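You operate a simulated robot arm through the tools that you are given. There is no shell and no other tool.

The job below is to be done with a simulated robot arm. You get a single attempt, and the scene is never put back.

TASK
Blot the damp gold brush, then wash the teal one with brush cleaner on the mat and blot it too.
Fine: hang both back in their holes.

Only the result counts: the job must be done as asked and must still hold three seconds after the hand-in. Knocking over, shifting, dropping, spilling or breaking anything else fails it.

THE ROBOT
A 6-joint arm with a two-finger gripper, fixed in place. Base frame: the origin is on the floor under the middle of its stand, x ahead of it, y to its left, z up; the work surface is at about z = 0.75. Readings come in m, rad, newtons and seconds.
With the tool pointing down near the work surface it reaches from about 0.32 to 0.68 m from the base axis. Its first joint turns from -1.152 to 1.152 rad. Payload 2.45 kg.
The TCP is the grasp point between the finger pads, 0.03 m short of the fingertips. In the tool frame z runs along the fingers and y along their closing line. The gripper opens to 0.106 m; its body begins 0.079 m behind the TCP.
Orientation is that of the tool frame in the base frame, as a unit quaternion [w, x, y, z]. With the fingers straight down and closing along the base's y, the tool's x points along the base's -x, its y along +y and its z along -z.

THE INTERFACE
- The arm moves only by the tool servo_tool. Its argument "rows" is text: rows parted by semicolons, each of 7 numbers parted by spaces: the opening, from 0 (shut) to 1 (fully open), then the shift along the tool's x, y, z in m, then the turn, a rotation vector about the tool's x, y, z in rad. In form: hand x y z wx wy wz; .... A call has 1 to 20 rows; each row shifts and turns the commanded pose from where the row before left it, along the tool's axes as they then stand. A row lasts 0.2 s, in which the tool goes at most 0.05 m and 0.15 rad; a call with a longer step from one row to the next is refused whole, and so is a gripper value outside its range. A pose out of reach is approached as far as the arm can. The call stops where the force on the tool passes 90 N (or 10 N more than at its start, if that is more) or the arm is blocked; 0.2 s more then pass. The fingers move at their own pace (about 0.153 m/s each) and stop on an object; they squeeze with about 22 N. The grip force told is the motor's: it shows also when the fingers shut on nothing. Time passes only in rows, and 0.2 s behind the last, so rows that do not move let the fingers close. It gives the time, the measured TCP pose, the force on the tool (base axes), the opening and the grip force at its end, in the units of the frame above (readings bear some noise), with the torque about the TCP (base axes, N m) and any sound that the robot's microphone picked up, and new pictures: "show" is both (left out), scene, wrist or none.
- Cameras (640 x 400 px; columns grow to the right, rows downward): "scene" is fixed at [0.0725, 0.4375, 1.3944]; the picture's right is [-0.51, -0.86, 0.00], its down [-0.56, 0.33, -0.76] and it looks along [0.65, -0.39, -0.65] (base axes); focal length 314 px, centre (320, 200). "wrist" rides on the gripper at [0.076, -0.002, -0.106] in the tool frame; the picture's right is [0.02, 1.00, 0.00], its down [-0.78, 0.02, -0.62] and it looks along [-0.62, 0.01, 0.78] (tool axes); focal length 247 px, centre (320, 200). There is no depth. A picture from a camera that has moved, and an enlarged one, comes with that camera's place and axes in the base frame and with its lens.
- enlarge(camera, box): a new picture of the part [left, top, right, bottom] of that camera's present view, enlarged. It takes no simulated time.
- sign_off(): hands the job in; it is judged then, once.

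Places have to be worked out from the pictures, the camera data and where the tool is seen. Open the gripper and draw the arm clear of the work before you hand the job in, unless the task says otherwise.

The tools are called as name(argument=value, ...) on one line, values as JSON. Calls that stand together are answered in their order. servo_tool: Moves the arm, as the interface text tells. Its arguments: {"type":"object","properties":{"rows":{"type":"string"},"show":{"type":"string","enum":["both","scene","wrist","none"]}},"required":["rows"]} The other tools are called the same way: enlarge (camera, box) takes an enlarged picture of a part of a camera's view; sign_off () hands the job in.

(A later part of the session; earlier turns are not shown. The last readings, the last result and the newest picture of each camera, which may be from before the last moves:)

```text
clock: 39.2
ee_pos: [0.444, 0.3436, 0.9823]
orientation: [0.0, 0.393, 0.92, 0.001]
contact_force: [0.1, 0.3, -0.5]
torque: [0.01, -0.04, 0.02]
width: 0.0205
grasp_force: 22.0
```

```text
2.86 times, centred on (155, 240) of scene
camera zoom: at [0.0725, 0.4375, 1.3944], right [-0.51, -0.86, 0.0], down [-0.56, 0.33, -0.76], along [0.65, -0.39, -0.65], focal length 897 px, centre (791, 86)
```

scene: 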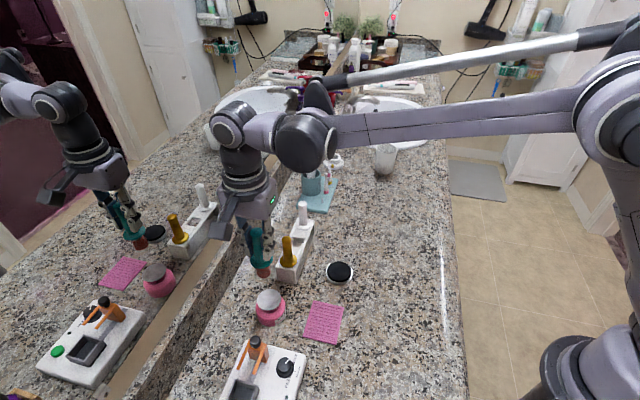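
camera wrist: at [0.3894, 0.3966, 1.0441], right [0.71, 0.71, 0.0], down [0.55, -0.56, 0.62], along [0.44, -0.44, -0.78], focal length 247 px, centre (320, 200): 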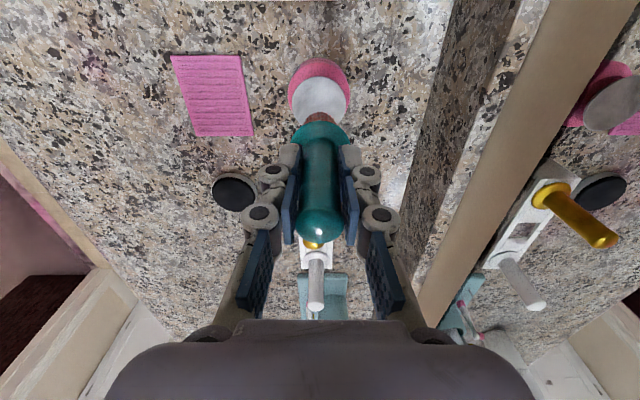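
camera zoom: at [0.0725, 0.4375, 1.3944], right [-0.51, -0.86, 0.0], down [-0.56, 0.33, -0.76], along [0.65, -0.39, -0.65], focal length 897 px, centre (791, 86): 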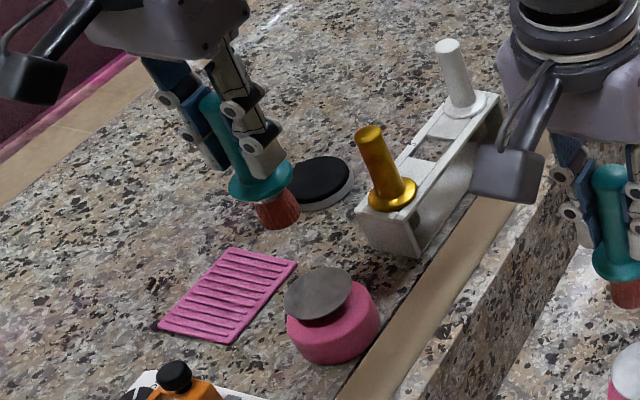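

The colours look a little deeper but it isn't conclusive at this zoom. I'll take a tighter view of the bristles and dish to judge wetness.

enlarge(camera="scene", box=[245, 255, 277, 285])

enlarge(camera="scene", box=[250, 285, 290, 315])

enlarge(camera="scene", box=[118, 225, 158, 260])

```text
13.33 times, centred on (261, 270) of scene
camera zoom: at [0.0725, 0.4375, 1.3944], right [-0.51, -0.86, 0.0], down [-0.56, 0.33, -0.76], along [0.65, -0.39, -0.65], focal length 4185 px, centre (1107, -733)
```

zoom: 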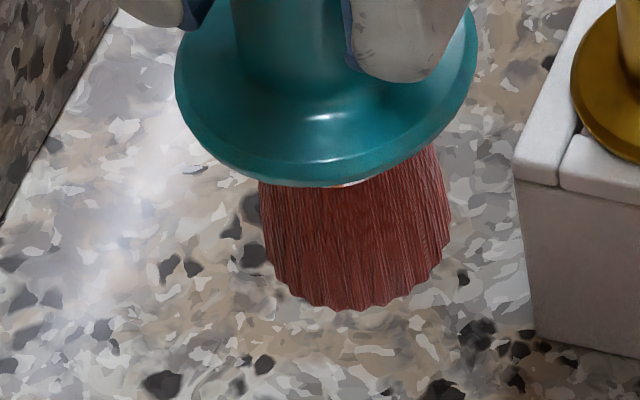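

```text
13.33 times, centred on (270, 300) of scene
camera zoom: at [0.0725, 0.4375, 1.3944], right [-0.51, -0.86, 0.0], down [-0.56, 0.33, -0.76], along [0.65, -0.39, -0.65], focal length 4185 px, centre (987, -1133)
```

zoom: 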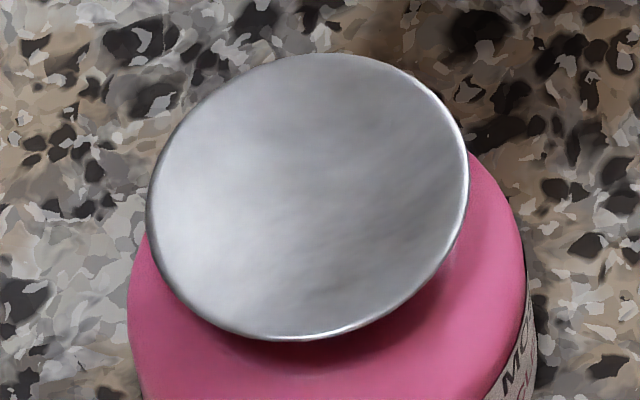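

```text
11.43 times, centred on (138, 242) of scene
camera zoom: at [0.0725, 0.4375, 1.3944], right [-0.51, -0.86, 0.0], down [-0.56, 0.33, -0.76], along [0.65, -0.39, -0.65], focal length 3588 px, centre (2400, -286)
```

zoom: 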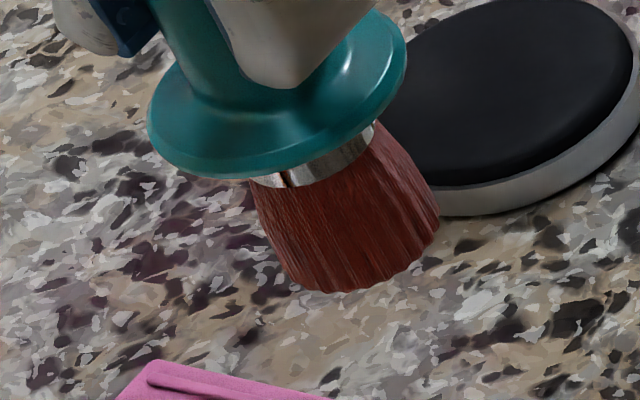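

The bristles look evenly deep red and wet. I'll move to above the mat centre, about (0.364, 0.2525), and lower to a few centimetres above it.

servo_tool(rows="0.1 -0.0101 -0.0385 0 0 0 0; 0.1 0 -0.04 0 0 0 0; 0.1 0 -0.04 0 0 0 0; 0.1 0 0 0.04 0 0 0; 0.1 0 0 0.04 0 0 0; 0.1 0 0 0.025 0 0 0; 0.1 0 0 0 0 0 0", show="both")

enlarge(camera="scene", box=[280, 260, 370, 350])

enlarge(camera="wrist", box=[240, 40, 400, 250])

```text
clock: 40.8
ee_pos: [0.362, 0.2522, 0.8772]
orientation: [0.0, 0.393, 0.919, 0.0]
contact_force: [-0.3, -0.2, -0.5]
torque: [0.01, 0.0, -0.02]
width: 0.0209
grasp_force: 21.9
camera wrist: at [0.3092, 0.3064, 0.9842], right [0.71, 0.71, 0.0], down [0.55, -0.56, 0.62], along [0.44, -0.44, -0.78], focal length 247 px, centre (320, 200)
```

scene: 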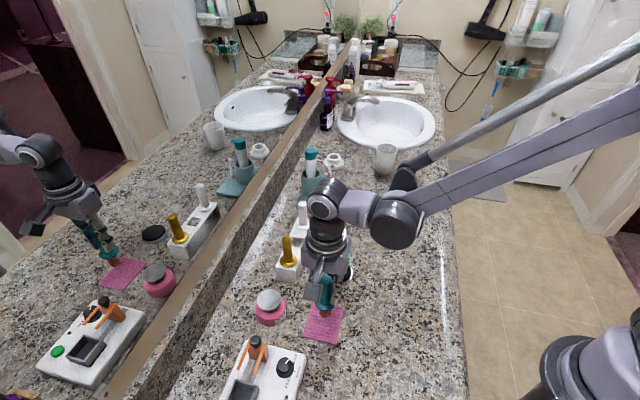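
wrist: 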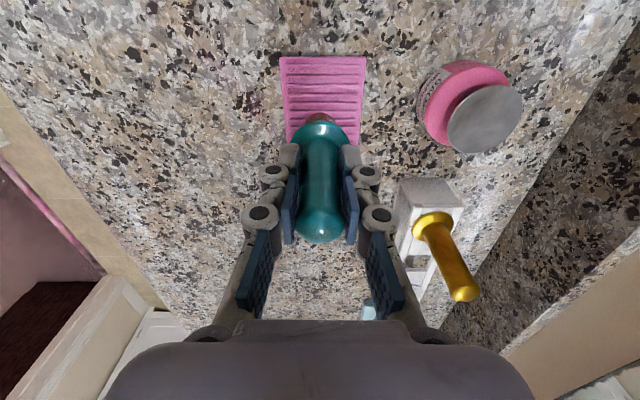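

```text
4.44 times, centred on (325, 305) of scene
camera zoom: at [0.0725, 0.4374, 1.3944], right [-0.51, -0.86, 0.0], down [-0.56, 0.33, -0.76], along [0.65, -0.39, -0.65], focal length 1395 px, centre (298, -267)
```

zoom: 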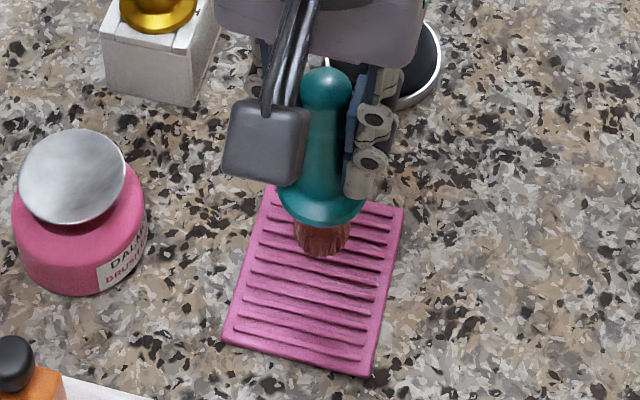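

```text
1.90 times, centred on (320, 145) of wrist
camera zoom: at [0.3092, 0.3064, 0.9842], right [0.71, 0.71, 0.0], down [0.55, -0.56, 0.62], along [0.44, -0.44, -0.78], focal length 470 px, centre (320, 305)
```

zoom: 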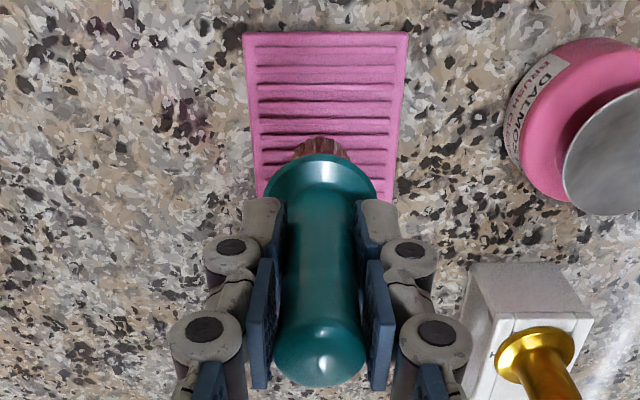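

The brush is over the mat centre. I'll lower to near contact, then creep down.

servo_tool(rows="0.1 0 0.001 0.015 0 0 0; 0.1 0 0 0.008 0 0 0; 0.1 0 0 0.002 0 0 0; 0.1 0 0 0 0 0 0", show="scene")

enlarge(camera="scene", box=[280, 270, 360, 350])

```text
clock: 41.8
ee_pos: [0.3662, 0.2545, 0.8516]
orientation: [0.0, 0.393, 0.919, 0.001]
contact_force: [-0.4, -0.1, -1.6]
torque: [0.02, -0.02, 0.02]
width: 0.0207
grasp_force: 21.4
```

scene: 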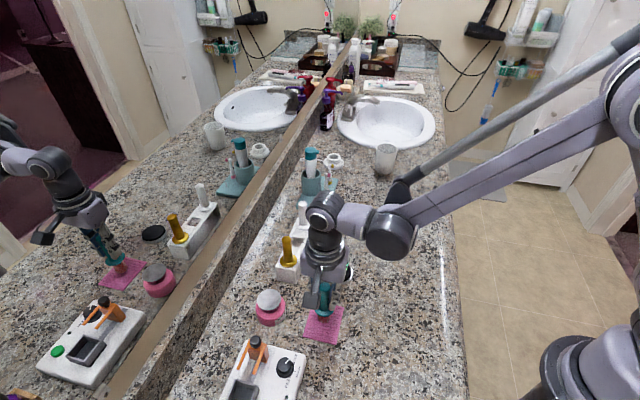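

```text
5.00 times, centred on (320, 310) of scene
camera zoom: at [0.0725, 0.4375, 1.3944], right [-0.51, -0.86, 0.0], down [-0.56, 0.33, -0.76], along [0.65, -0.39, -0.65], focal length 1570 px, centre (320, -350)
```

zoom: 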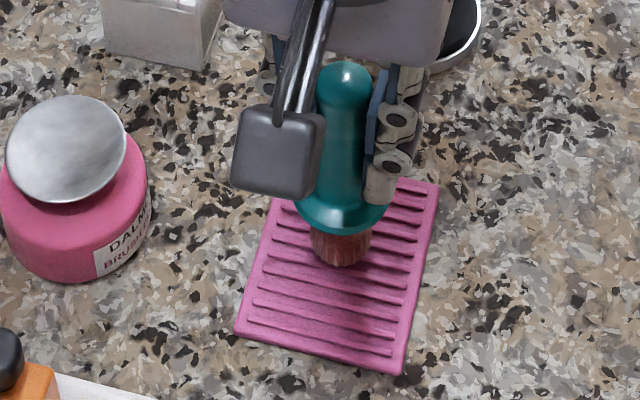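

Nearly touching, with no force yet. I'll creep down 2 mm at a time.

servo_tool(rows="0.1 0 0 0.001 0 0 0; 0.1 0 0 0.001 0 0 0; 0.1 0 0 0 0 0 0", show="none")

servo_tool(rows="0.1 0 0 0.001 0 0 0; 0.1 0 0 0.001 0 0 0; 0.1 0 0 0 0 0 0", show="none")

```text
clock: 42.6
ee_pos: [0.3657, 0.2534, 0.8497]
orientation: [0.0, 0.393, 0.919, 0.0]
contact_force: [-0.5, -0.4, -0.5]
torque: [0.02, -0.01, -0.04]
width: 0.0208
grasp_force: 21.8
```

```text
clock: 43.4
ee_pos: [0.3663, 0.2536, 0.8472]
orientation: [-0.001, 0.394, 0.919, 0.0]
contact_force: [0.2, 0.1, -0.6]
torque: [-0.02, 0.0, 0.01]
width: 0.0209
grasp_force: 21.7
```

Still no contact at a commanded 0.848. I'll continue 1 mm at a time.

servo_tool(rows="0.1 0 0 0.0005 0 0 0; 0.1 0 0 0.0005 0 0 0; 0.1 0 0 0 0 0 0", show="none")

servo_tool(rows="0.1 0 0 0.0005 0 0 0; 0.1 0 0 0.0005 0 0 0; 0.1 0 0 0 0 0 0", show="none")

```text
clock: 44.2
ee_pos: [0.3654, 0.2545, 0.847]
orientation: [-0.001, 0.393, 0.919, 0.0]
contact_force: [0.1, 0.3, -0.4]
torque: [-0.01, 0.01, 0.0]
width: 0.0209
grasp_force: 22.4
```

```text
clock: 45.0
ee_pos: [0.3648, 0.2534, 0.8458]
orientation: [0.001, 0.394, 0.919, 0.0]
contact_force: [1.4, -0.5, 21.5]
torque: [-0.11, -0.13, 0.05]
width: 0.0209
grasp_force: 21.9
```

Firm contact at 21 N with a commanded 0.8463. I'll ease off 0.6 mm to lighten it, then read before scrubbing.

servo_tool(rows="0.1 0 0 -0.0006 0 0 0; 0.1 0 0 0 0 0 0", show="none")

```text
clock: 45.6
ee_pos: [0.3655, 0.2541, 0.847]
orientation: [0.0, 0.393, 0.919, 0.0]
contact_force: [-0.1, -0.5, -1.2]
torque: [0.0, 0.0, -0.02]
width: 0.0208
grasp_force: 22.0
```

No force at 0.8469, so contact lies within that half millimetre. I'll step down 0.3 mm.

servo_tool(rows="0.1 0 0 0.0003 0 0 0; 0.1 0 0 0 0 0 0", show="none")

```text
clock: 46.2
ee_pos: [0.3642, 0.2545, 0.8459]
orientation: [-0.001, 0.393, 0.919, 0.0]
contact_force: [-0.6, 1.2, 2.5]
torque: [0.07, 0.06, -0.01]
width: 0.0209
grasp_force: 21.9
```

A light 2.5 N touch, which is good for scrubbing. I'll do a short test stroke across the ridges and check that the mat stays put.

servo_tool(rows="0.1 0.005 0 0 0 0 0; 0.1 0.005 0 0 0 0 0; 0.1 0 0 0 0 0 0", show="both")

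enlarge(camera="scene", box=[280, 270, 360, 350])

```text
clock: 47.0
ee_pos: [0.3588, 0.2613, 0.847]
orientation: [0.0, 0.393, 0.92, 0.0]
contact_force: [-0.1, 0.0, -0.4]
torque: [-0.01, -0.03, -0.03]
width: 0.0208
grasp_force: 22.1
camera wrist: at [0.3038, 0.3152, 0.9533], right [0.71, 0.71, 0.0], down [0.55, -0.56, 0.62], along [0.44, -0.44, -0.78], focal length 247 px, centre (320, 200)
```

scene: 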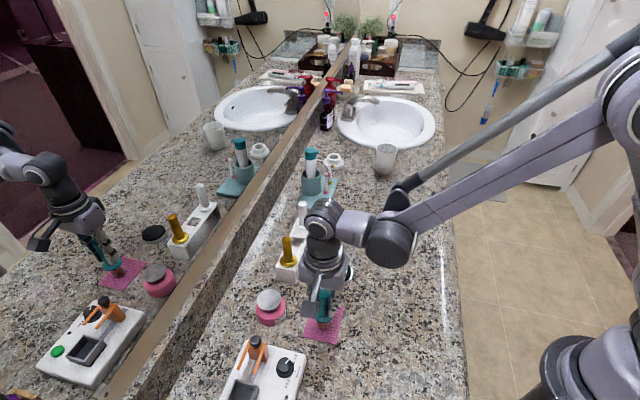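
wrist: 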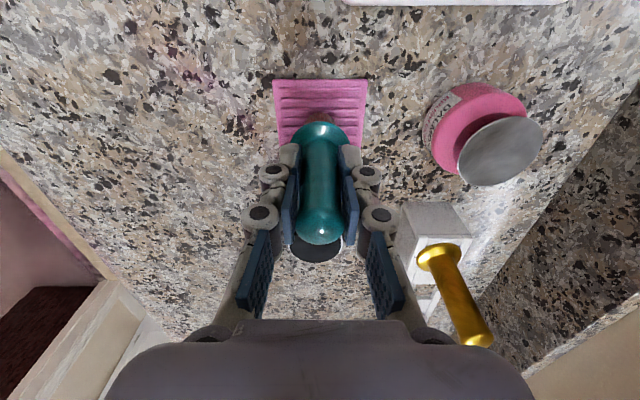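

```text
5.00 times, centred on (320, 310) of scene
camera zoom: at [0.0725, 0.4375, 1.3944], right [-0.51, -0.86, 0.0], down [-0.56, 0.33, -0.76], along [0.65, -0.39, -0.65], focal length 1570 px, centre (320, -350)
```

zoom: 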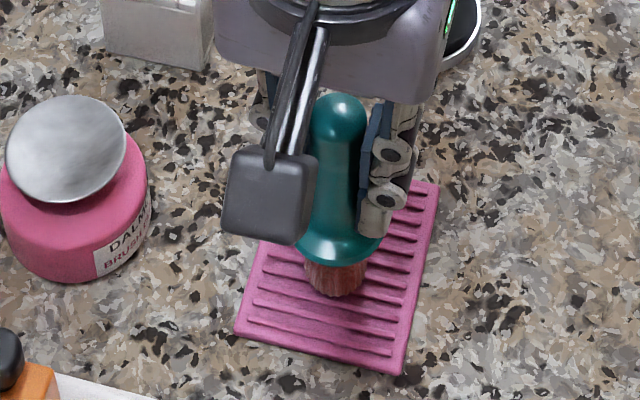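

The mat didn't move under the stroke. I'll press a hair more and scrub back and forth across the ridges several times, then check force and colour.

servo_tool(rows="0.1 0 0 0.0003 0 0 0; 0.1 -0.01 0 0 0 0 0; 0.1 -0.01 0 0 0 0 0; 0.1 -0.01 0 0 0 0 0; 0.1 0.01 0 0 0 0 0; 0.1 0.01 0 0 0 0 0; 0.1 0.01 0 0 0 0 0; 0.1 0.01 0 0 0 0 0; 0.1 -0.01 0 0 0 0 0; 0.1 -0.01 0 0 0 0 0; 0.1 -0.01 0 0 0 0 0; 0.1 -0.01 0 0 0 0 0; 0.1 0.01 0 0 0 0 0; 0.1 0.01 0 0 0 0 0; 0.1 0 0 0 0 0 0", show="both")

enlarge(camera="scene", box=[280, 270, 360, 350])

enlarge(camera="scene", box=[85, 225, 165, 300])

```text
clock: 50.2
ee_pos: [0.366, 0.2532, 0.846]
orientation: [0.0, 0.394, 0.919, 0.0]
contact_force: [-0.1, 0.3, -0.5]
torque: [0.0, -0.01, -0.02]
width: 0.0206
grasp_force: 21.8
camera wrist: at [0.312, 0.3071, 0.9531], right [0.71, 0.71, 0.0], down [0.55, -0.56, 0.62], along [0.44, -0.44, -0.78], focal length 247 px, centre (320, 200)
```

scene: 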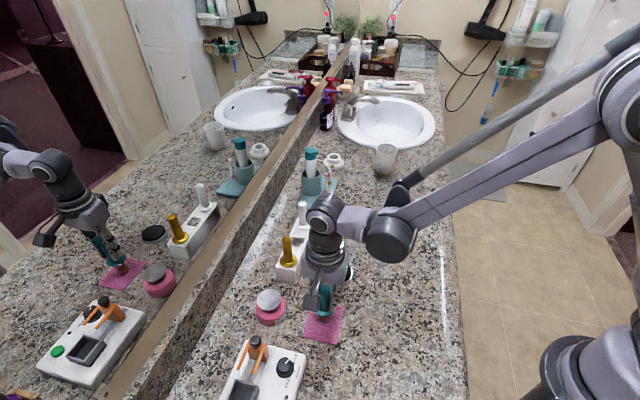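
wrist: 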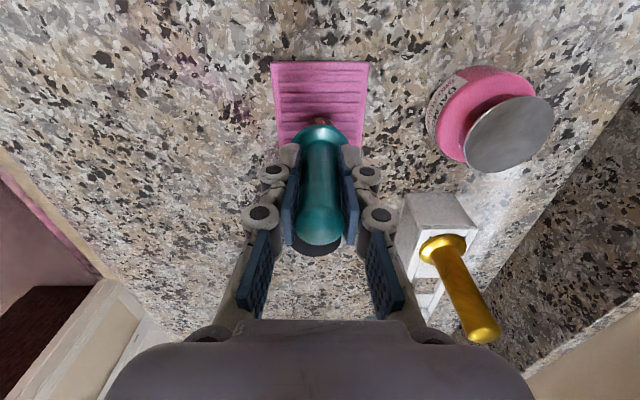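

```text
5.00 times, centred on (320, 310) of scene
camera zoom: at [0.0725, 0.4375, 1.3944], right [-0.51, -0.86, 0.0], down [-0.56, 0.33, -0.76], along [0.65, -0.39, -0.65], focal length 1570 px, centre (320, -350)
```

zoom: 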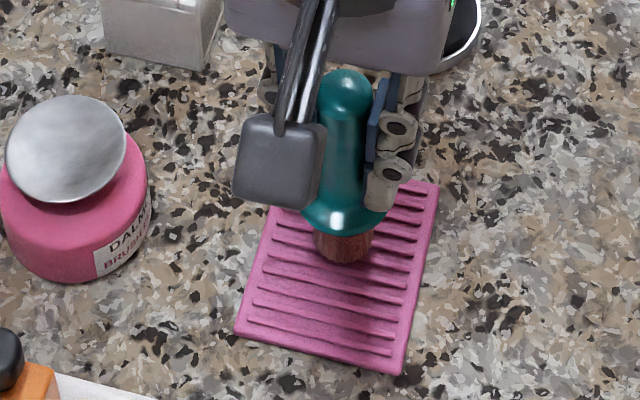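

```text
5.33 times, centred on (125, 262) of scene
camera zoom: at [0.0725, 0.4375, 1.3944], right [-0.51, -0.86, 0.0], down [-0.56, 0.33, -0.76], along [0.65, -0.39, -0.65], focal length 1674 px, centre (1360, -133)
```

zoom: 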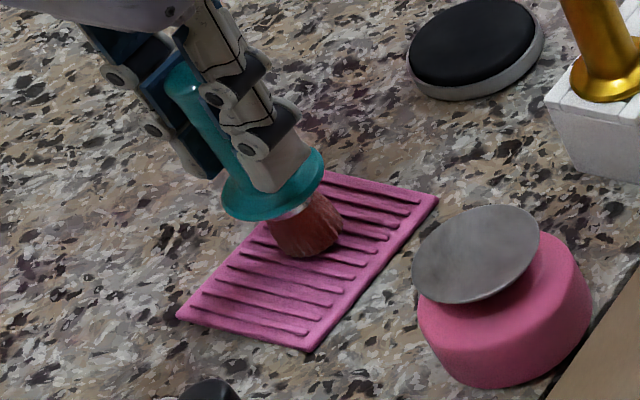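

The bristles look slightly browner but are still reddish, and the force read about zero, so contact was marginal. I'll press slightly deeper and check the force.

servo_tool(rows="0.1 0 0 0.0004 0 0 0; 0.1 0 0 0 0 0 0", show="none")

```text
clock: 50.8
ee_pos: [0.3668, 0.2526, 0.8451]
orientation: [0.001, 0.393, 0.92, 0.0]
contact_force: [0.0, 0.3, -0.3]
torque: [-0.01, -0.04, 0.05]
width: 0.0208
grasp_force: 21.7
```

Still none at 0.8459. I'll take another 0.4 mm.

servo_tool(rows="0.1 0 0 0.0004 0 0 0; 0.1 0 0 0 0 0 0", show="none")

```text
clock: 51.4
ee_pos: [0.367, 0.2537, 0.8456]
orientation: [0.0, 0.393, 0.919, 0.0]
contact_force: [-0.2, -0.6, 6.7]
torque: [-0.02, 0.11, -0.05]
width: 0.0206
grasp_force: 22.0
```

6.7 N now. I'll scrub across the ridges at this height.

servo_tool(rows="0.1 0.01 0 0 0 0 0; 0.1 0.01 0 0 0 0 0; 0.1 -0.01 0 0 0 0 0; 0.1 -0.01 0 0 0 0 0; 0.1 -0.01 0 0 0 0 0; 0.1 -0.01 0 0 0 0 0; 0.1 0.01 0 0 0 0 0; 0.1 0.01 0 0 0 0 0; 0.1 0.01 0 0 0 0 0; 0.1 0.01 0 0 0 0 0; 0.1 -0.01 0 0 0 0 0; 0.1 -0.01 0 0 0 0 0; 0.1 -0.01 0 0 0 0 0; 0.1 -0.01 0 0 0 0 0; 0.1 0.01 0 0 0 0 0; 0.1 0.01 0 0 0 0 0", show="both")

enlarge(camera="scene", box=[280, 270, 360, 350])

enlarge(camera="scene", box=[85, 225, 165, 300])

```text
clock: 54.8
ee_pos: [0.3666, 0.253, 0.8454]
orientation: [0.002, 0.394, 0.919, 0.001]
contact_force: [2.4, -2.0, 4.0]
torque: [-0.19, -0.21, 0.03]
width: 0.0206
grasp_force: 22.3
camera wrist: at [0.3119, 0.3083, 0.952], right [0.71, 0.7, 0.0], down [0.55, -0.55, 0.62], along [0.44, -0.44, -0.78], focal length 247 px, centre (320, 200)
```

scene: 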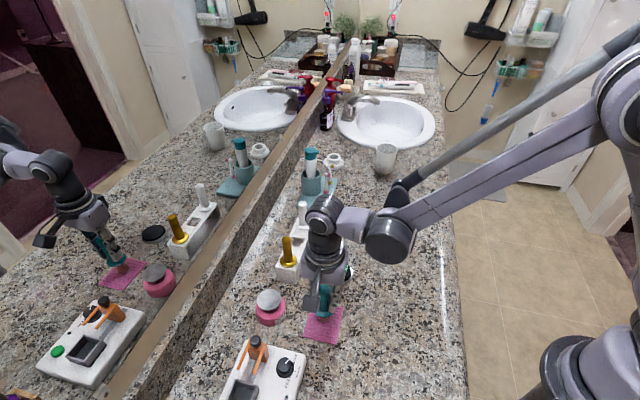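
wrist: 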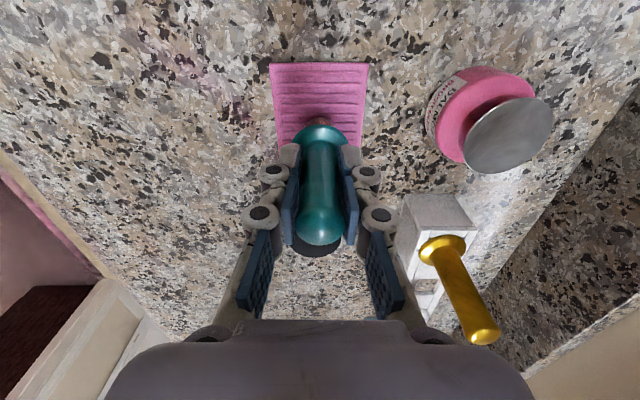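

```text
5.00 times, centred on (320, 310) of scene
camera zoom: at [0.0725, 0.4374, 1.3944], right [-0.51, -0.86, 0.0], down [-0.56, 0.33, -0.76], along [0.65, -0.39, -0.65], focal length 1570 px, centre (320, -350)
```

zoom: 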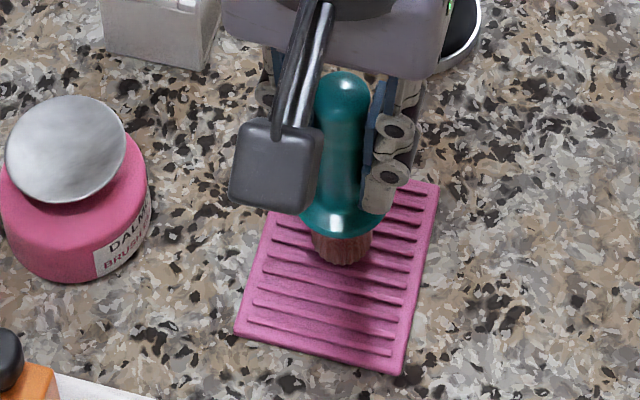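

```text
5.33 times, centred on (125, 262) of scene
camera zoom: at [0.0725, 0.4374, 1.3944], right [-0.51, -0.86, 0.0], down [-0.56, 0.33, -0.76], along [0.65, -0.39, -0.65], focal length 1674 px, centre (1360, -133)
```

zoom: 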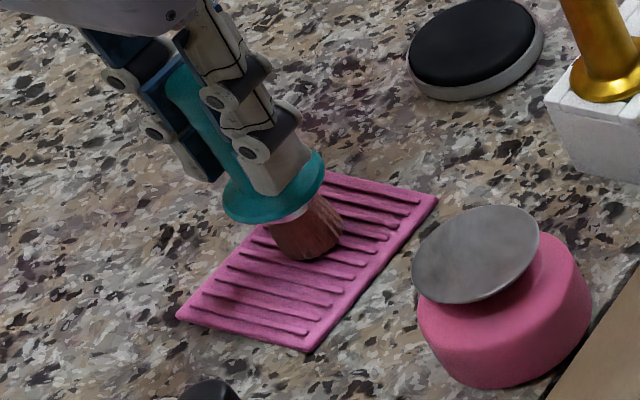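

The bristles are turning from red to brown, so the scrub works, and the mat hasn't moved. I'll keep scrubbing.

servo_tool(rows="0.1 0.01 0 0 0 0 0; 0.1 0.01 0 0 0 0 0; 0.1 -0.01 0 0 0 0 0; 0.1 -0.01 0 0 0 0 0; 0.1 -0.01 0 0 0 0 0; 0.1 -0.01 0 0 0 0 0; 0.1 0.01 0 0 0 0 0; 0.1 0.01 0 0 0 0 0; 0.1 0.01 0 0 0 0 0; 0.1 0.01 0 0 0 0 0; 0.1 -0.01 0 0 0 0 0; 0.1 -0.01 0 0 0 0 0; 0.1 -0.01 0 0 0 0 0; 0.1 -0.01 0 0 0 0 0; 0.1 0.01 0 0 0 0 0; 0.1 0.01 0 0 0 0 0; 0.1 0 0 0 0 0 0", show="scene")

enlarge(camera="scene", box=[280, 270, 360, 350])

enlarge(camera="scene", box=[85, 225, 165, 300])

```text
clock: 58.4
ee_pos: [0.3645, 0.254, 0.8463]
orientation: [0.0, 0.394, 0.919, 0.0]
contact_force: [-1.1, 1.0, 0.7]
torque: [0.02, -0.01, 0.01]
width: 0.0206
grasp_force: 22.2
```

scene: 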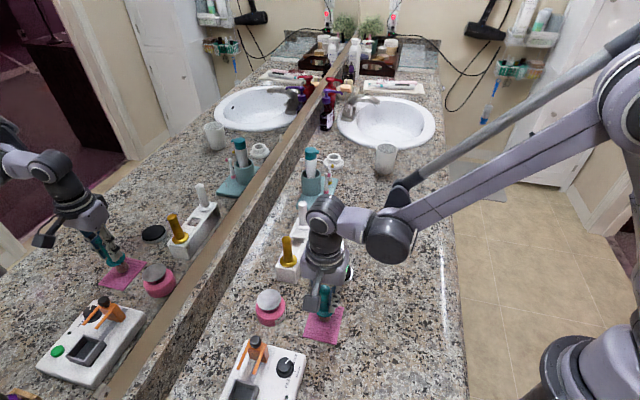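

```text
5.00 times, centred on (320, 310) of scene
camera zoom: at [0.0725, 0.4375, 1.3944], right [-0.51, -0.86, 0.0], down [-0.56, 0.33, -0.76], along [0.65, -0.39, -0.65], focal length 1570 px, centre (320, -350)
```

zoom: 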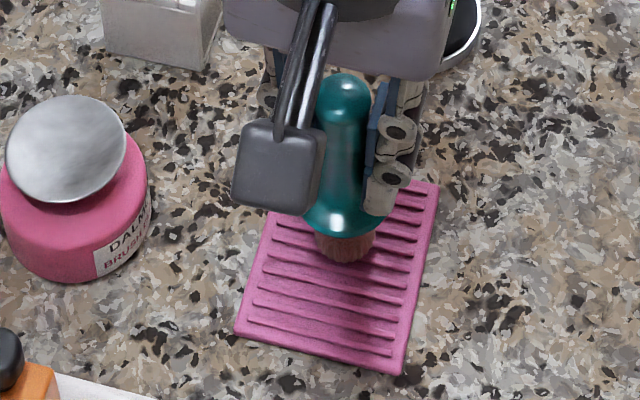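

```text
5.33 times, centred on (125, 262) of scene
camera zoom: at [0.0725, 0.4375, 1.3944], right [-0.51, -0.86, 0.0], down [-0.56, 0.33, -0.76], along [0.65, -0.39, -0.65], focal length 1674 px, centre (1360, -133)
```

zoom: 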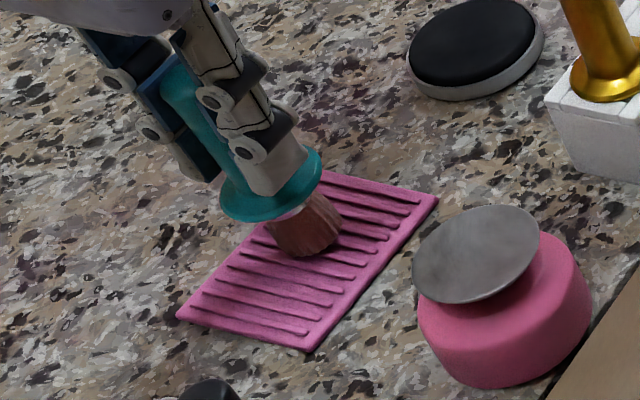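

It's getting browner, but the contact force has faded to under 1 N. I'll press 0.4 mm deeper and scrub more, checking the force after.

servo_tool(rows="0.1 0 0 0.0004 0 0 0; 0.1 0.01 0 0 0 0 0; 0.1 0.01 0 0 0 0 0; 0.1 -0.01 0 0 0 0 0; 0.1 -0.01 0 0 0 0 0; 0.1 -0.01 0 0 0 0 0; 0.1 -0.01 0 0 0 0 0; 0.1 0.01 0 0 0 0 0; 0.1 0.01 0 0 0 0 0; 0.1 0.01 0 0 0 0 0; 0.1 0.01 0 0 0 0 0; 0.1 -0.01 0 0 0 0 0; 0.1 -0.01 0 0 0 0 0; 0.1 -0.01 0 0 0 0 0; 0.1 -0.01 0 0 0 0 0; 0.1 0.01 0 0 0 0 0; 0.1 0.01 0 0 0 0 0; 0.1 0 0 0 0 0 0", show="both")

enlarge(camera="scene", box=[280, 270, 360, 350])

enlarge(camera="scene", box=[85, 225, 165, 300])

```text
clock: 62.2
ee_pos: [0.3659, 0.2539, 0.8445]
orientation: [0.0, 0.394, 0.919, 0.0]
contact_force: [-0.1, 0.6, -0.7]
torque: [-0.02, 0.03, 0.04]
width: 0.0207
grasp_force: 22.1
camera wrist: at [0.3123, 0.3076, 0.9521], right [0.71, 0.71, 0.0], down [0.55, -0.56, 0.62], along [0.44, -0.44, -0.78], focal length 247 px, centre (320, 200)
```

scene: 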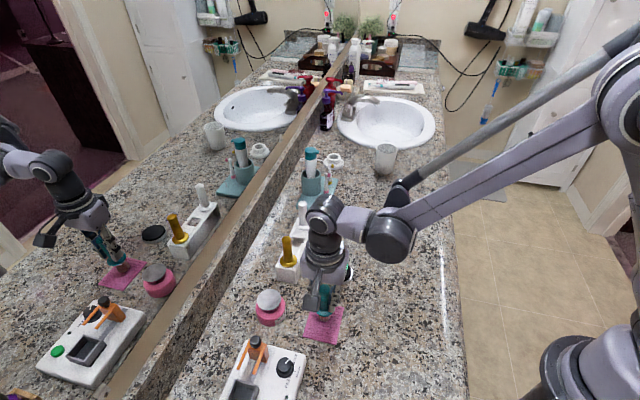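
wrist: 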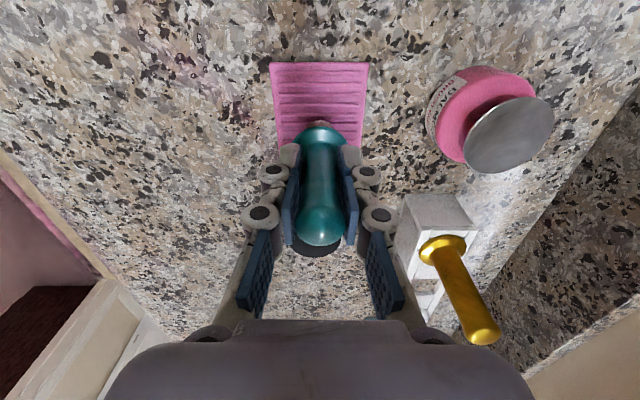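

```text
5.00 times, centred on (320, 310) of scene
camera zoom: at [0.0725, 0.4375, 1.3944], right [-0.51, -0.86, 0.0], down [-0.56, 0.33, -0.76], along [0.65, -0.39, -0.65], focal length 1570 px, centre (320, -350)
```

zoom: 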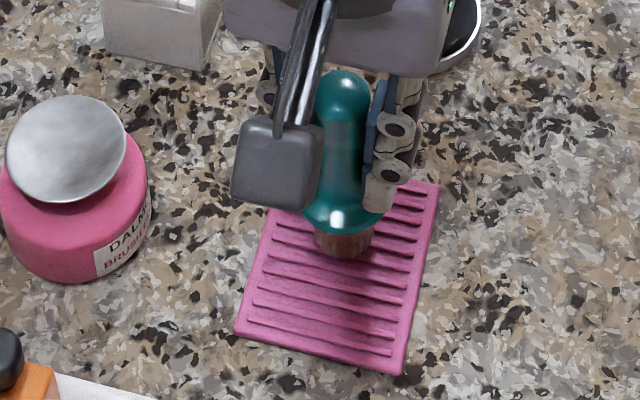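

```text
5.33 times, centred on (125, 262) of scene
camera zoom: at [0.0725, 0.4375, 1.3944], right [-0.51, -0.86, 0.0], down [-0.56, 0.33, -0.76], along [0.65, -0.39, -0.65], focal length 1674 px, centre (1360, -133)
```

zoom: 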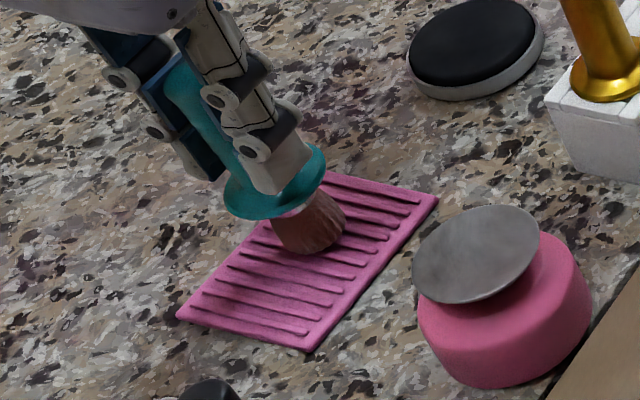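

The bristles are now brown with only a hint of red. I'll press 0.5 mm deeper and scrub another set.

servo_tool(rows="0.1 0 0 0.0005 0 0 0; 0.1 0.01 0 0 0 0 0; 0.1 0.01 0 0 0 0 0; 0.1 -0.01 0 0 0 0 0; 0.1 -0.01 0 0 0 0 0; 0.1 -0.01 0 0 0 0 0; 0.1 -0.01 0 0 0 0 0; 0.1 0.01 0 0 0 0 0; 0.1 0.01 0 0 0 0 0; 0.1 0.01 0 0 0 0 0; 0.1 0.01 0 0 0 0 0; 0.1 -0.01 0 0 0 0 0; 0.1 -0.01 0 0 0 0 0; 0.1 -0.01 0 0 0 0 0; 0.1 -0.01 0 0 0 0 0; 0.1 0.01 0 0 0 0 0; 0.1 0.01 0 0 0 0 0; 0.1 0 0 0 0 0 0", show="scene")

enlarge(camera="scene", box=[280, 270, 360, 350])

enlarge(camera="scene", box=[85, 225, 165, 300])

```text
clock: 66.0
ee_pos: [0.3654, 0.2543, 0.8459]
orientation: [0.0, 0.394, 0.919, 0.0]
contact_force: [0.8, 0.4, -0.6]
torque: [0.02, -0.01, -0.01]
width: 0.0207
grasp_force: 22.1
```

scene: 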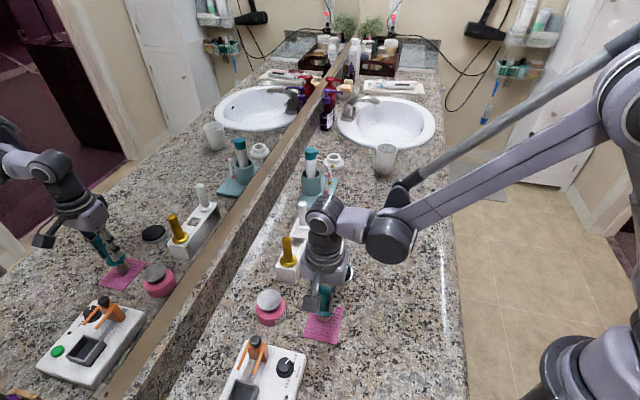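

```text
5.00 times, centred on (320, 310) of scene
camera zoom: at [0.0725, 0.4375, 1.3944], right [-0.51, -0.86, 0.0], down [-0.56, 0.33, -0.76], along [0.65, -0.39, -0.65], focal length 1570 px, centre (320, -350)
```

zoom: 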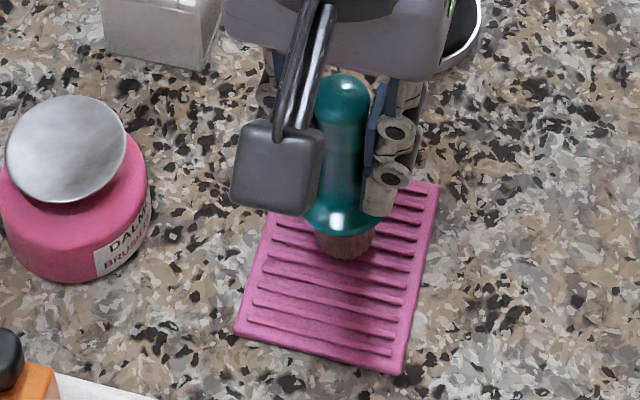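

```text
5.33 times, centred on (125, 262) of scene
camera zoom: at [0.0725, 0.4375, 1.3944], right [-0.51, -0.86, 0.0], down [-0.56, 0.33, -0.76], along [0.65, -0.39, -0.65], focal length 1674 px, centre (1360, -133)
```

zoom: 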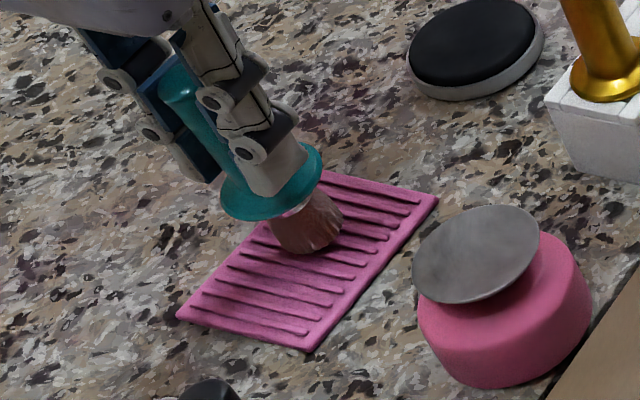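

The bristles are lighter and brown-grey with little red. I'll do one more scrub set a bit deeper, then lift for a proper look.

servo_tool(rows="0.1 0 0 0.0005 0 0 0; 0.1 0.01 0 0 0 0 0; 0.1 0.01 0 0 0 0 0; 0.1 -0.01 0 0 0 0 0; 0.1 -0.01 0 0 0 0 0; 0.1 -0.01 0 0 0 0 0; 0.1 -0.01 0 0 0 0 0; 0.1 0.01 0 0 0 0 0; 0.1 0.01 0 0 0 0 0; 0.1 0.01 0 0 0 0 0; 0.1 0.01 0 0 0 0 0; 0.1 -0.01 0 0 0 0 0; 0.1 -0.01 0 0 0 0 0; 0.1 -0.01 0 0 0 0 0; 0.1 -0.01 0 0 0 0 0; 0.1 0.01 0 0 0 0 0; 0.1 0.01 0 0 0 0 0; 0.1 0 0 -0.02 0 0 0; 0.1 0 0 -0.04 0 0 0; 0.1 0 0 0 0 0 0", show="both")

enlarge(camera="scene", box=[280, 240, 360, 350])

enlarge(camera="scene", box=[80, 215, 160, 300])

enlarge(camera="wrist", box=[240, 30, 400, 250])

```text
clock: 70.2
ee_pos: [0.365, 0.2534, 0.902]
orientation: [0.0, 0.394, 0.919, 0.0]
contact_force: [-0.8, 0.5, -1.8]
torque: [0.0, -0.02, 0.03]
width: 0.0205
grasp_force: 22.0
camera wrist: at [0.3111, 0.3076, 1.0095], right [0.71, 0.71, 0.0], down [0.55, -0.56, 0.62], along [0.44, -0.44, -0.78], focal length 247 px, centre (320, 200)
```

scene: 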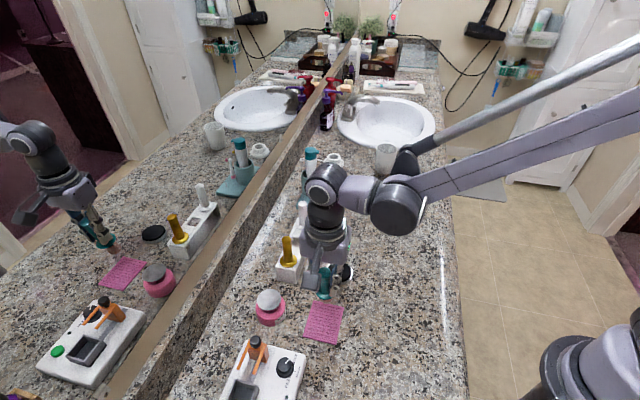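
wrist: 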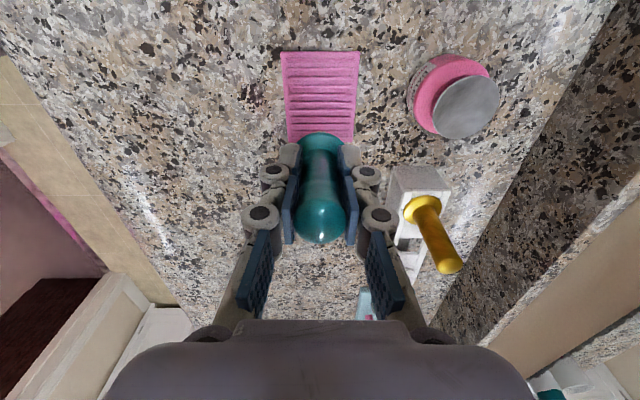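

```text
3.64 times, centred on (320, 295) of scene
camera zoom: at [0.0725, 0.4375, 1.3944], right [-0.51, -0.86, 0.0], down [-0.56, 0.33, -0.76], along [0.65, -0.39, -0.65], focal length 1142 px, centre (320, -146)
```

zoom: 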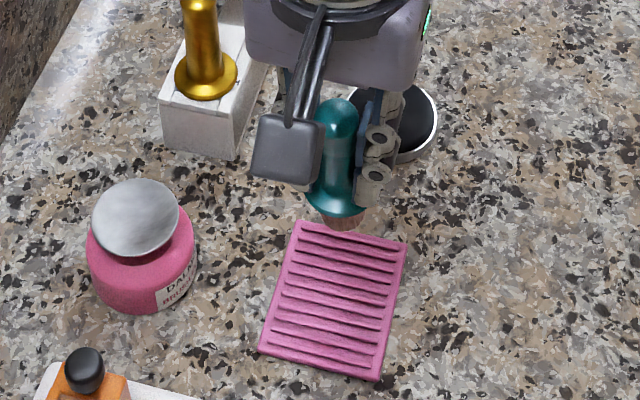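

```text
4.71 times, centred on (120, 258) of scene
camera zoom: at [0.0725, 0.4375, 1.3944], right [-0.51, -0.86, 0.0], down [-0.56, 0.33, -0.76], along [0.65, -0.39, -0.65], focal length 1477 px, centre (1261, -71)
```

zoom: 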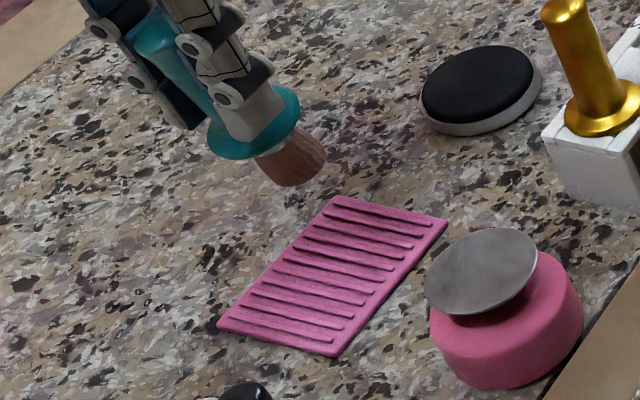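

```text
1.82 times, centred on (320, 140) of wrist
camera zoom: at [0.3111, 0.3076, 1.0095], right [0.71, 0.71, 0.0], down [0.55, -0.56, 0.62], along [0.44, -0.44, -0.78], focal length 449 px, centre (320, 309)
```

zoom: 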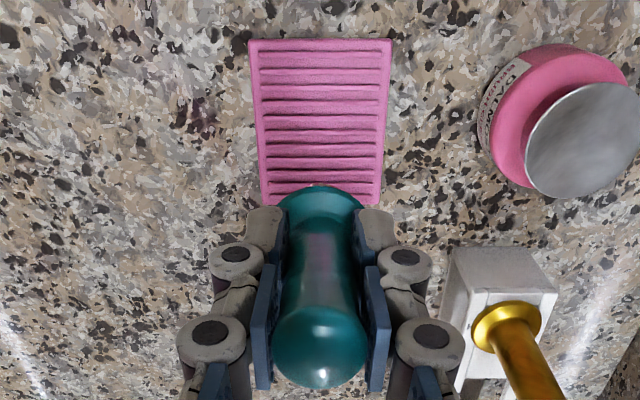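

The bristles look brown now, but the brush has pivoted by perhaps 10° in the grip (bottom toward tool −x) and slid up slightly. I'll zoom in to judge both the colour and the tilt.

enlarge(camera="scene", box=[305, 260, 345, 310])

enlarge(camera="scene", box=[92, 215, 132, 265])

enlarge(camera="scene", box=[170, 210, 220, 260])

```text
8.00 times, centred on (325, 285) of scene
camera zoom: at [0.0725, 0.4375, 1.3944], right [-0.51, -0.86, 0.0], down [-0.56, 0.33, -0.76], along [0.65, -0.39, -0.65], focal length 2511 px, centre (280, -480)
```

zoom: 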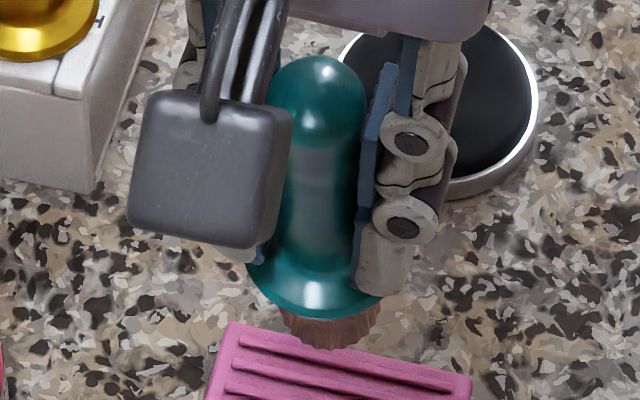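

```text
8.00 times, centred on (112, 240) of scene
camera zoom: at [0.0725, 0.4375, 1.3944], right [-0.51, -0.86, 0.0], down [-0.56, 0.33, -0.76], along [0.65, -0.39, -0.65], focal length 2511 px, centre (1984, -120)
```

zoom: 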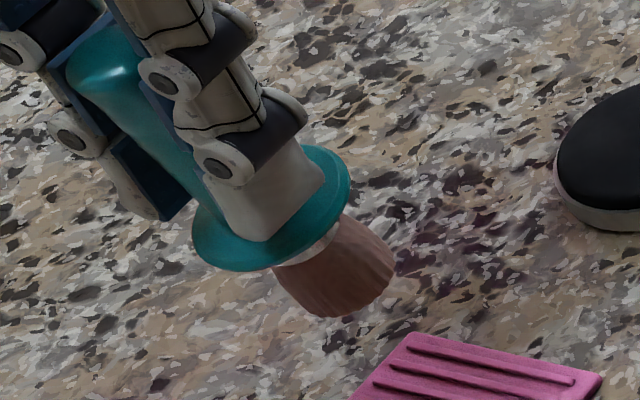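

```text
8.00 times, centred on (195, 235) of scene
camera zoom: at [0.0725, 0.4375, 1.3944], right [-0.51, -0.86, 0.0], down [-0.56, 0.33, -0.76], along [0.65, -0.39, -0.65], focal length 2511 px, centre (1320, -80)
```

zoom: 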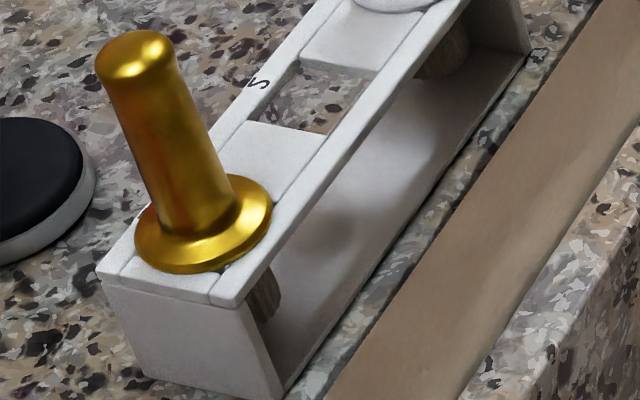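

The geometry fits a tilt of about 0.17 rad about the finger axis plus about 3 mm of slip. I'll rotate the tool +0.17 rad about its y axis so the brush hangs vertical again. From here on I'll scrub along the finger-closing direction, where the pads hold the handle rigidly.

servo_tool(rows="0.1 0 0 0 0 0.085 0; 0.1 0 0 0 0 0.085 0; 0.1 0 0 0 0 0 0; 0.1 0 0 0 0 0 0", show="both")

enlarge(camera="scene", box=[285, 245, 365, 325])

enlarge(camera="scene", box=[82, 205, 142, 265])

```text
clock: 71.2
ee_pos: [0.366, 0.2541, 0.9032]
orientation: [-0.078, 0.391, 0.917, 0.033]
contact_force: [-0.1, 0.2, -0.2]
torque: [-0.03, 0.0, -0.02]
width: 0.0206
grasp_force: 21.8
camera wrist: at [0.3247, 0.294, 1.0214], right [0.71, 0.71, 0.0], down [0.62, -0.62, 0.48], along [0.34, -0.34, -0.88], focal length 247 px, centre (320, 200)
```

scene: 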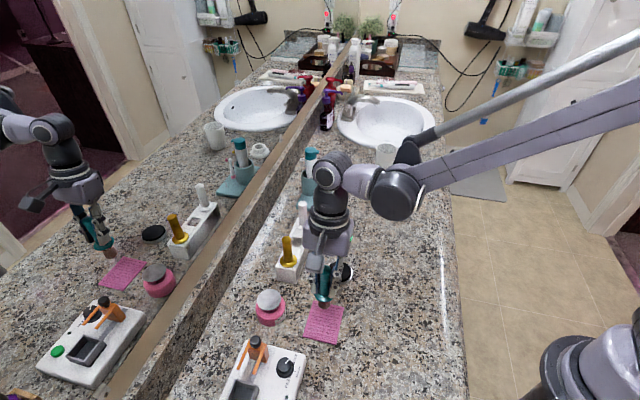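
wrist: 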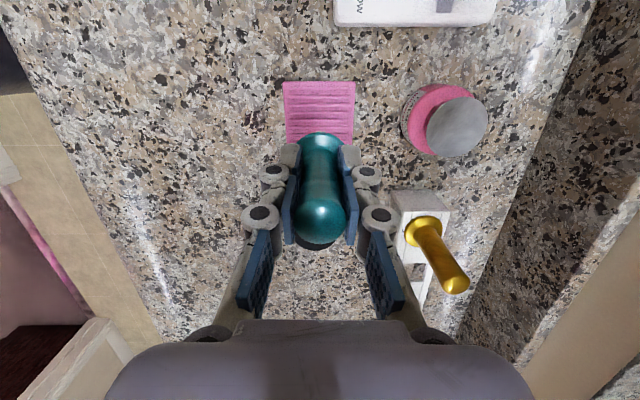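

```text
5.00 times, centred on (325, 285) of scene
camera zoom: at [0.0725, 0.4375, 1.3944], right [-0.51, -0.86, 0.0], down [-0.56, 0.33, -0.76], along [0.65, -0.39, -0.65], focal length 1570 px, centre (295, -225)
```

zoom: 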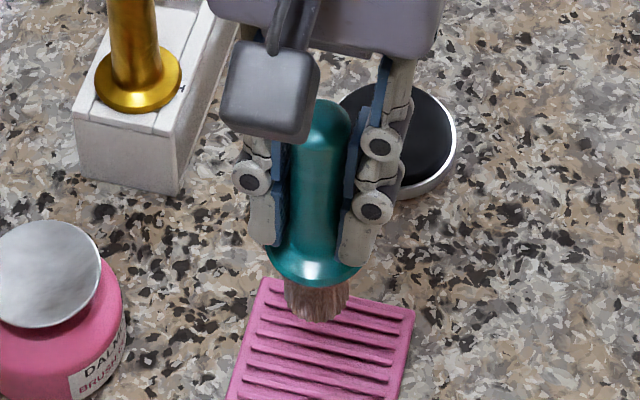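

```text
6.67 times, centred on (112, 235) of scene
camera zoom: at [0.0725, 0.4375, 1.3944], right [-0.51, -0.86, 0.0], down [-0.56, 0.33, -0.76], along [0.65, -0.39, -0.65], focal length 2093 px, centre (1707, -33)
```

zoom: 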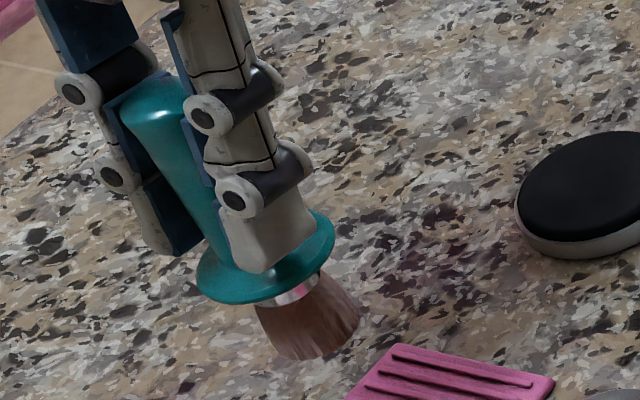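

The brush hangs vertical again and the colour is close to natural brown. I'll lower it back to the mat using base-vertical moves in the tilted tool frame, and find contact again.

servo_tool(rows="0.1 -0.00457 0 0.0266 0 0 0; 0.1 -0.00457 0 0.0266 0 0 0; 0.1 -0.0005 0 0.003 0 0 0; 0.1 0 0 0 0 0 0", show="none")

servo_tool(rows="0.1 -0.00017 0 0.001 0 0 0; 0.1 -0.00017 0 0.001 0 0 0; 0.1 0 0 0 0 0 0", show="none")

```text
clock: 72.2
ee_pos: [0.3659, 0.2531, 0.8452]
orientation: [-0.078, 0.391, 0.916, 0.033]
contact_force: [0.4, 0.2, 0.0]
torque: [-0.01, 0.0, 0.01]
width: 0.0209
grasp_force: 22.0
```

```text
clock: 73.0
ee_pos: [0.3664, 0.2546, 0.8433]
orientation: [-0.077, 0.392, 0.916, 0.033]
contact_force: [-0.2, -0.1, 0.0]
torque: [-0.01, 0.04, 0.0]
width: 0.0206
grasp_force: 22.2
```

No contact yet at a commanded 0.845. I'll continue in 0.5–1 mm steps.

servo_tool(rows="0.1 -0.00017 0 0.001 0 0 0; 0.1 0 0 0 0 0 0", show="none")

servo_tool(rows="0.1 -0.00008 0 0.0005 0 0 0; 0.1 0 0 0 0 0 0", show="none")

servo_tool(rows="0.1 -0.00008 0 0.0005 0 0 0; 0.1 0 0 0 0 0 0", show="none")

```text
clock: 73.6
ee_pos: [0.3661, 0.254, 0.8426]
orientation: [-0.078, 0.392, 0.916, 0.033]
contact_force: [0.0, -0.8, 0.3]
torque: [0.05, -0.04, -0.01]
width: 0.0204
grasp_force: 21.9
```

```text
clock: 74.2
ee_pos: [0.3662, 0.2538, 0.8429]
orientation: [-0.077, 0.392, 0.916, 0.033]
contact_force: [0.4, 0.3, -1.7]
torque: [0.03, -0.02, 0.0]
width: 0.0206
grasp_force: 22.1
```

```text
clock: 74.8
ee_pos: [0.3663, 0.2534, 0.8429]
orientation: [-0.078, 0.391, 0.916, 0.034]
contact_force: [0.3, 0.4, -0.1]
torque: [0.02, 0.02, -0.04]
width: 0.0207
grasp_force: 22.4
```

Commanded 0.843 and still no force, so I'll keep stepping down in half millimetres.

servo_tool(rows="0.1 -0.00008 0 0.0005 0 0 0; 0.1 0 0 0 0 0 0", show="none")

servo_tool(rows="0.1 -0.00008 0 0.0005 0 0 0; 0.1 0 0 0 0 0 0", show="scene")

enlarge(camera="scene", box=[285, 265, 365, 345])

```text
clock: 75.4
ee_pos: [0.3659, 0.2525, 0.8416]
orientation: [-0.077, 0.393, 0.916, 0.033]
contact_force: [1.3, -1.1, 9.6]
torque: [-0.1, -0.07, 0.03]
width: 0.0203
grasp_force: 22.3
```

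```text
clock: 76.0
ee_pos: [0.3656, 0.2534, 0.8418]
orientation: [-0.077, 0.392, 0.916, 0.034]
contact_force: [4.4, -0.6, 11.7]
torque: [-0.07, -0.32, -0.01]
width: 0.0206
grasp_force: 22.0
```

scene: 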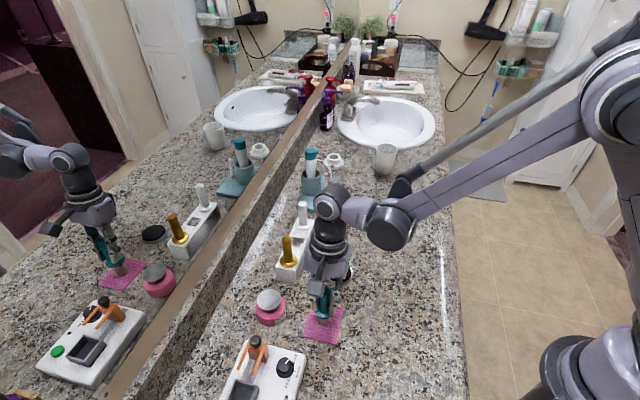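

```text
5.00 times, centred on (325, 305) of scene
camera zoom: at [0.0725, 0.4373, 1.3944], right [-0.51, -0.86, 0.0], down [-0.56, 0.33, -0.76], along [0.65, -0.39, -0.65], focal length 1570 px, centre (295, -325)
```

zoom: 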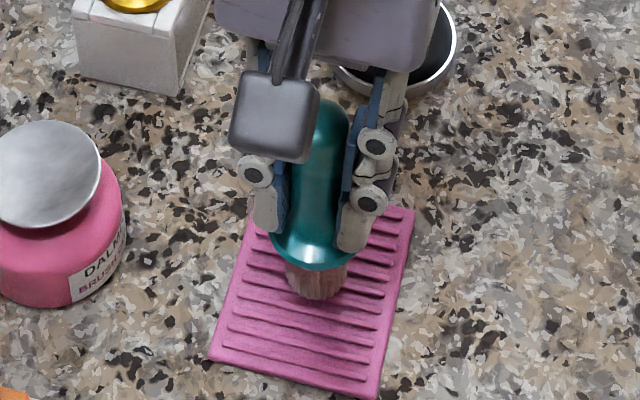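

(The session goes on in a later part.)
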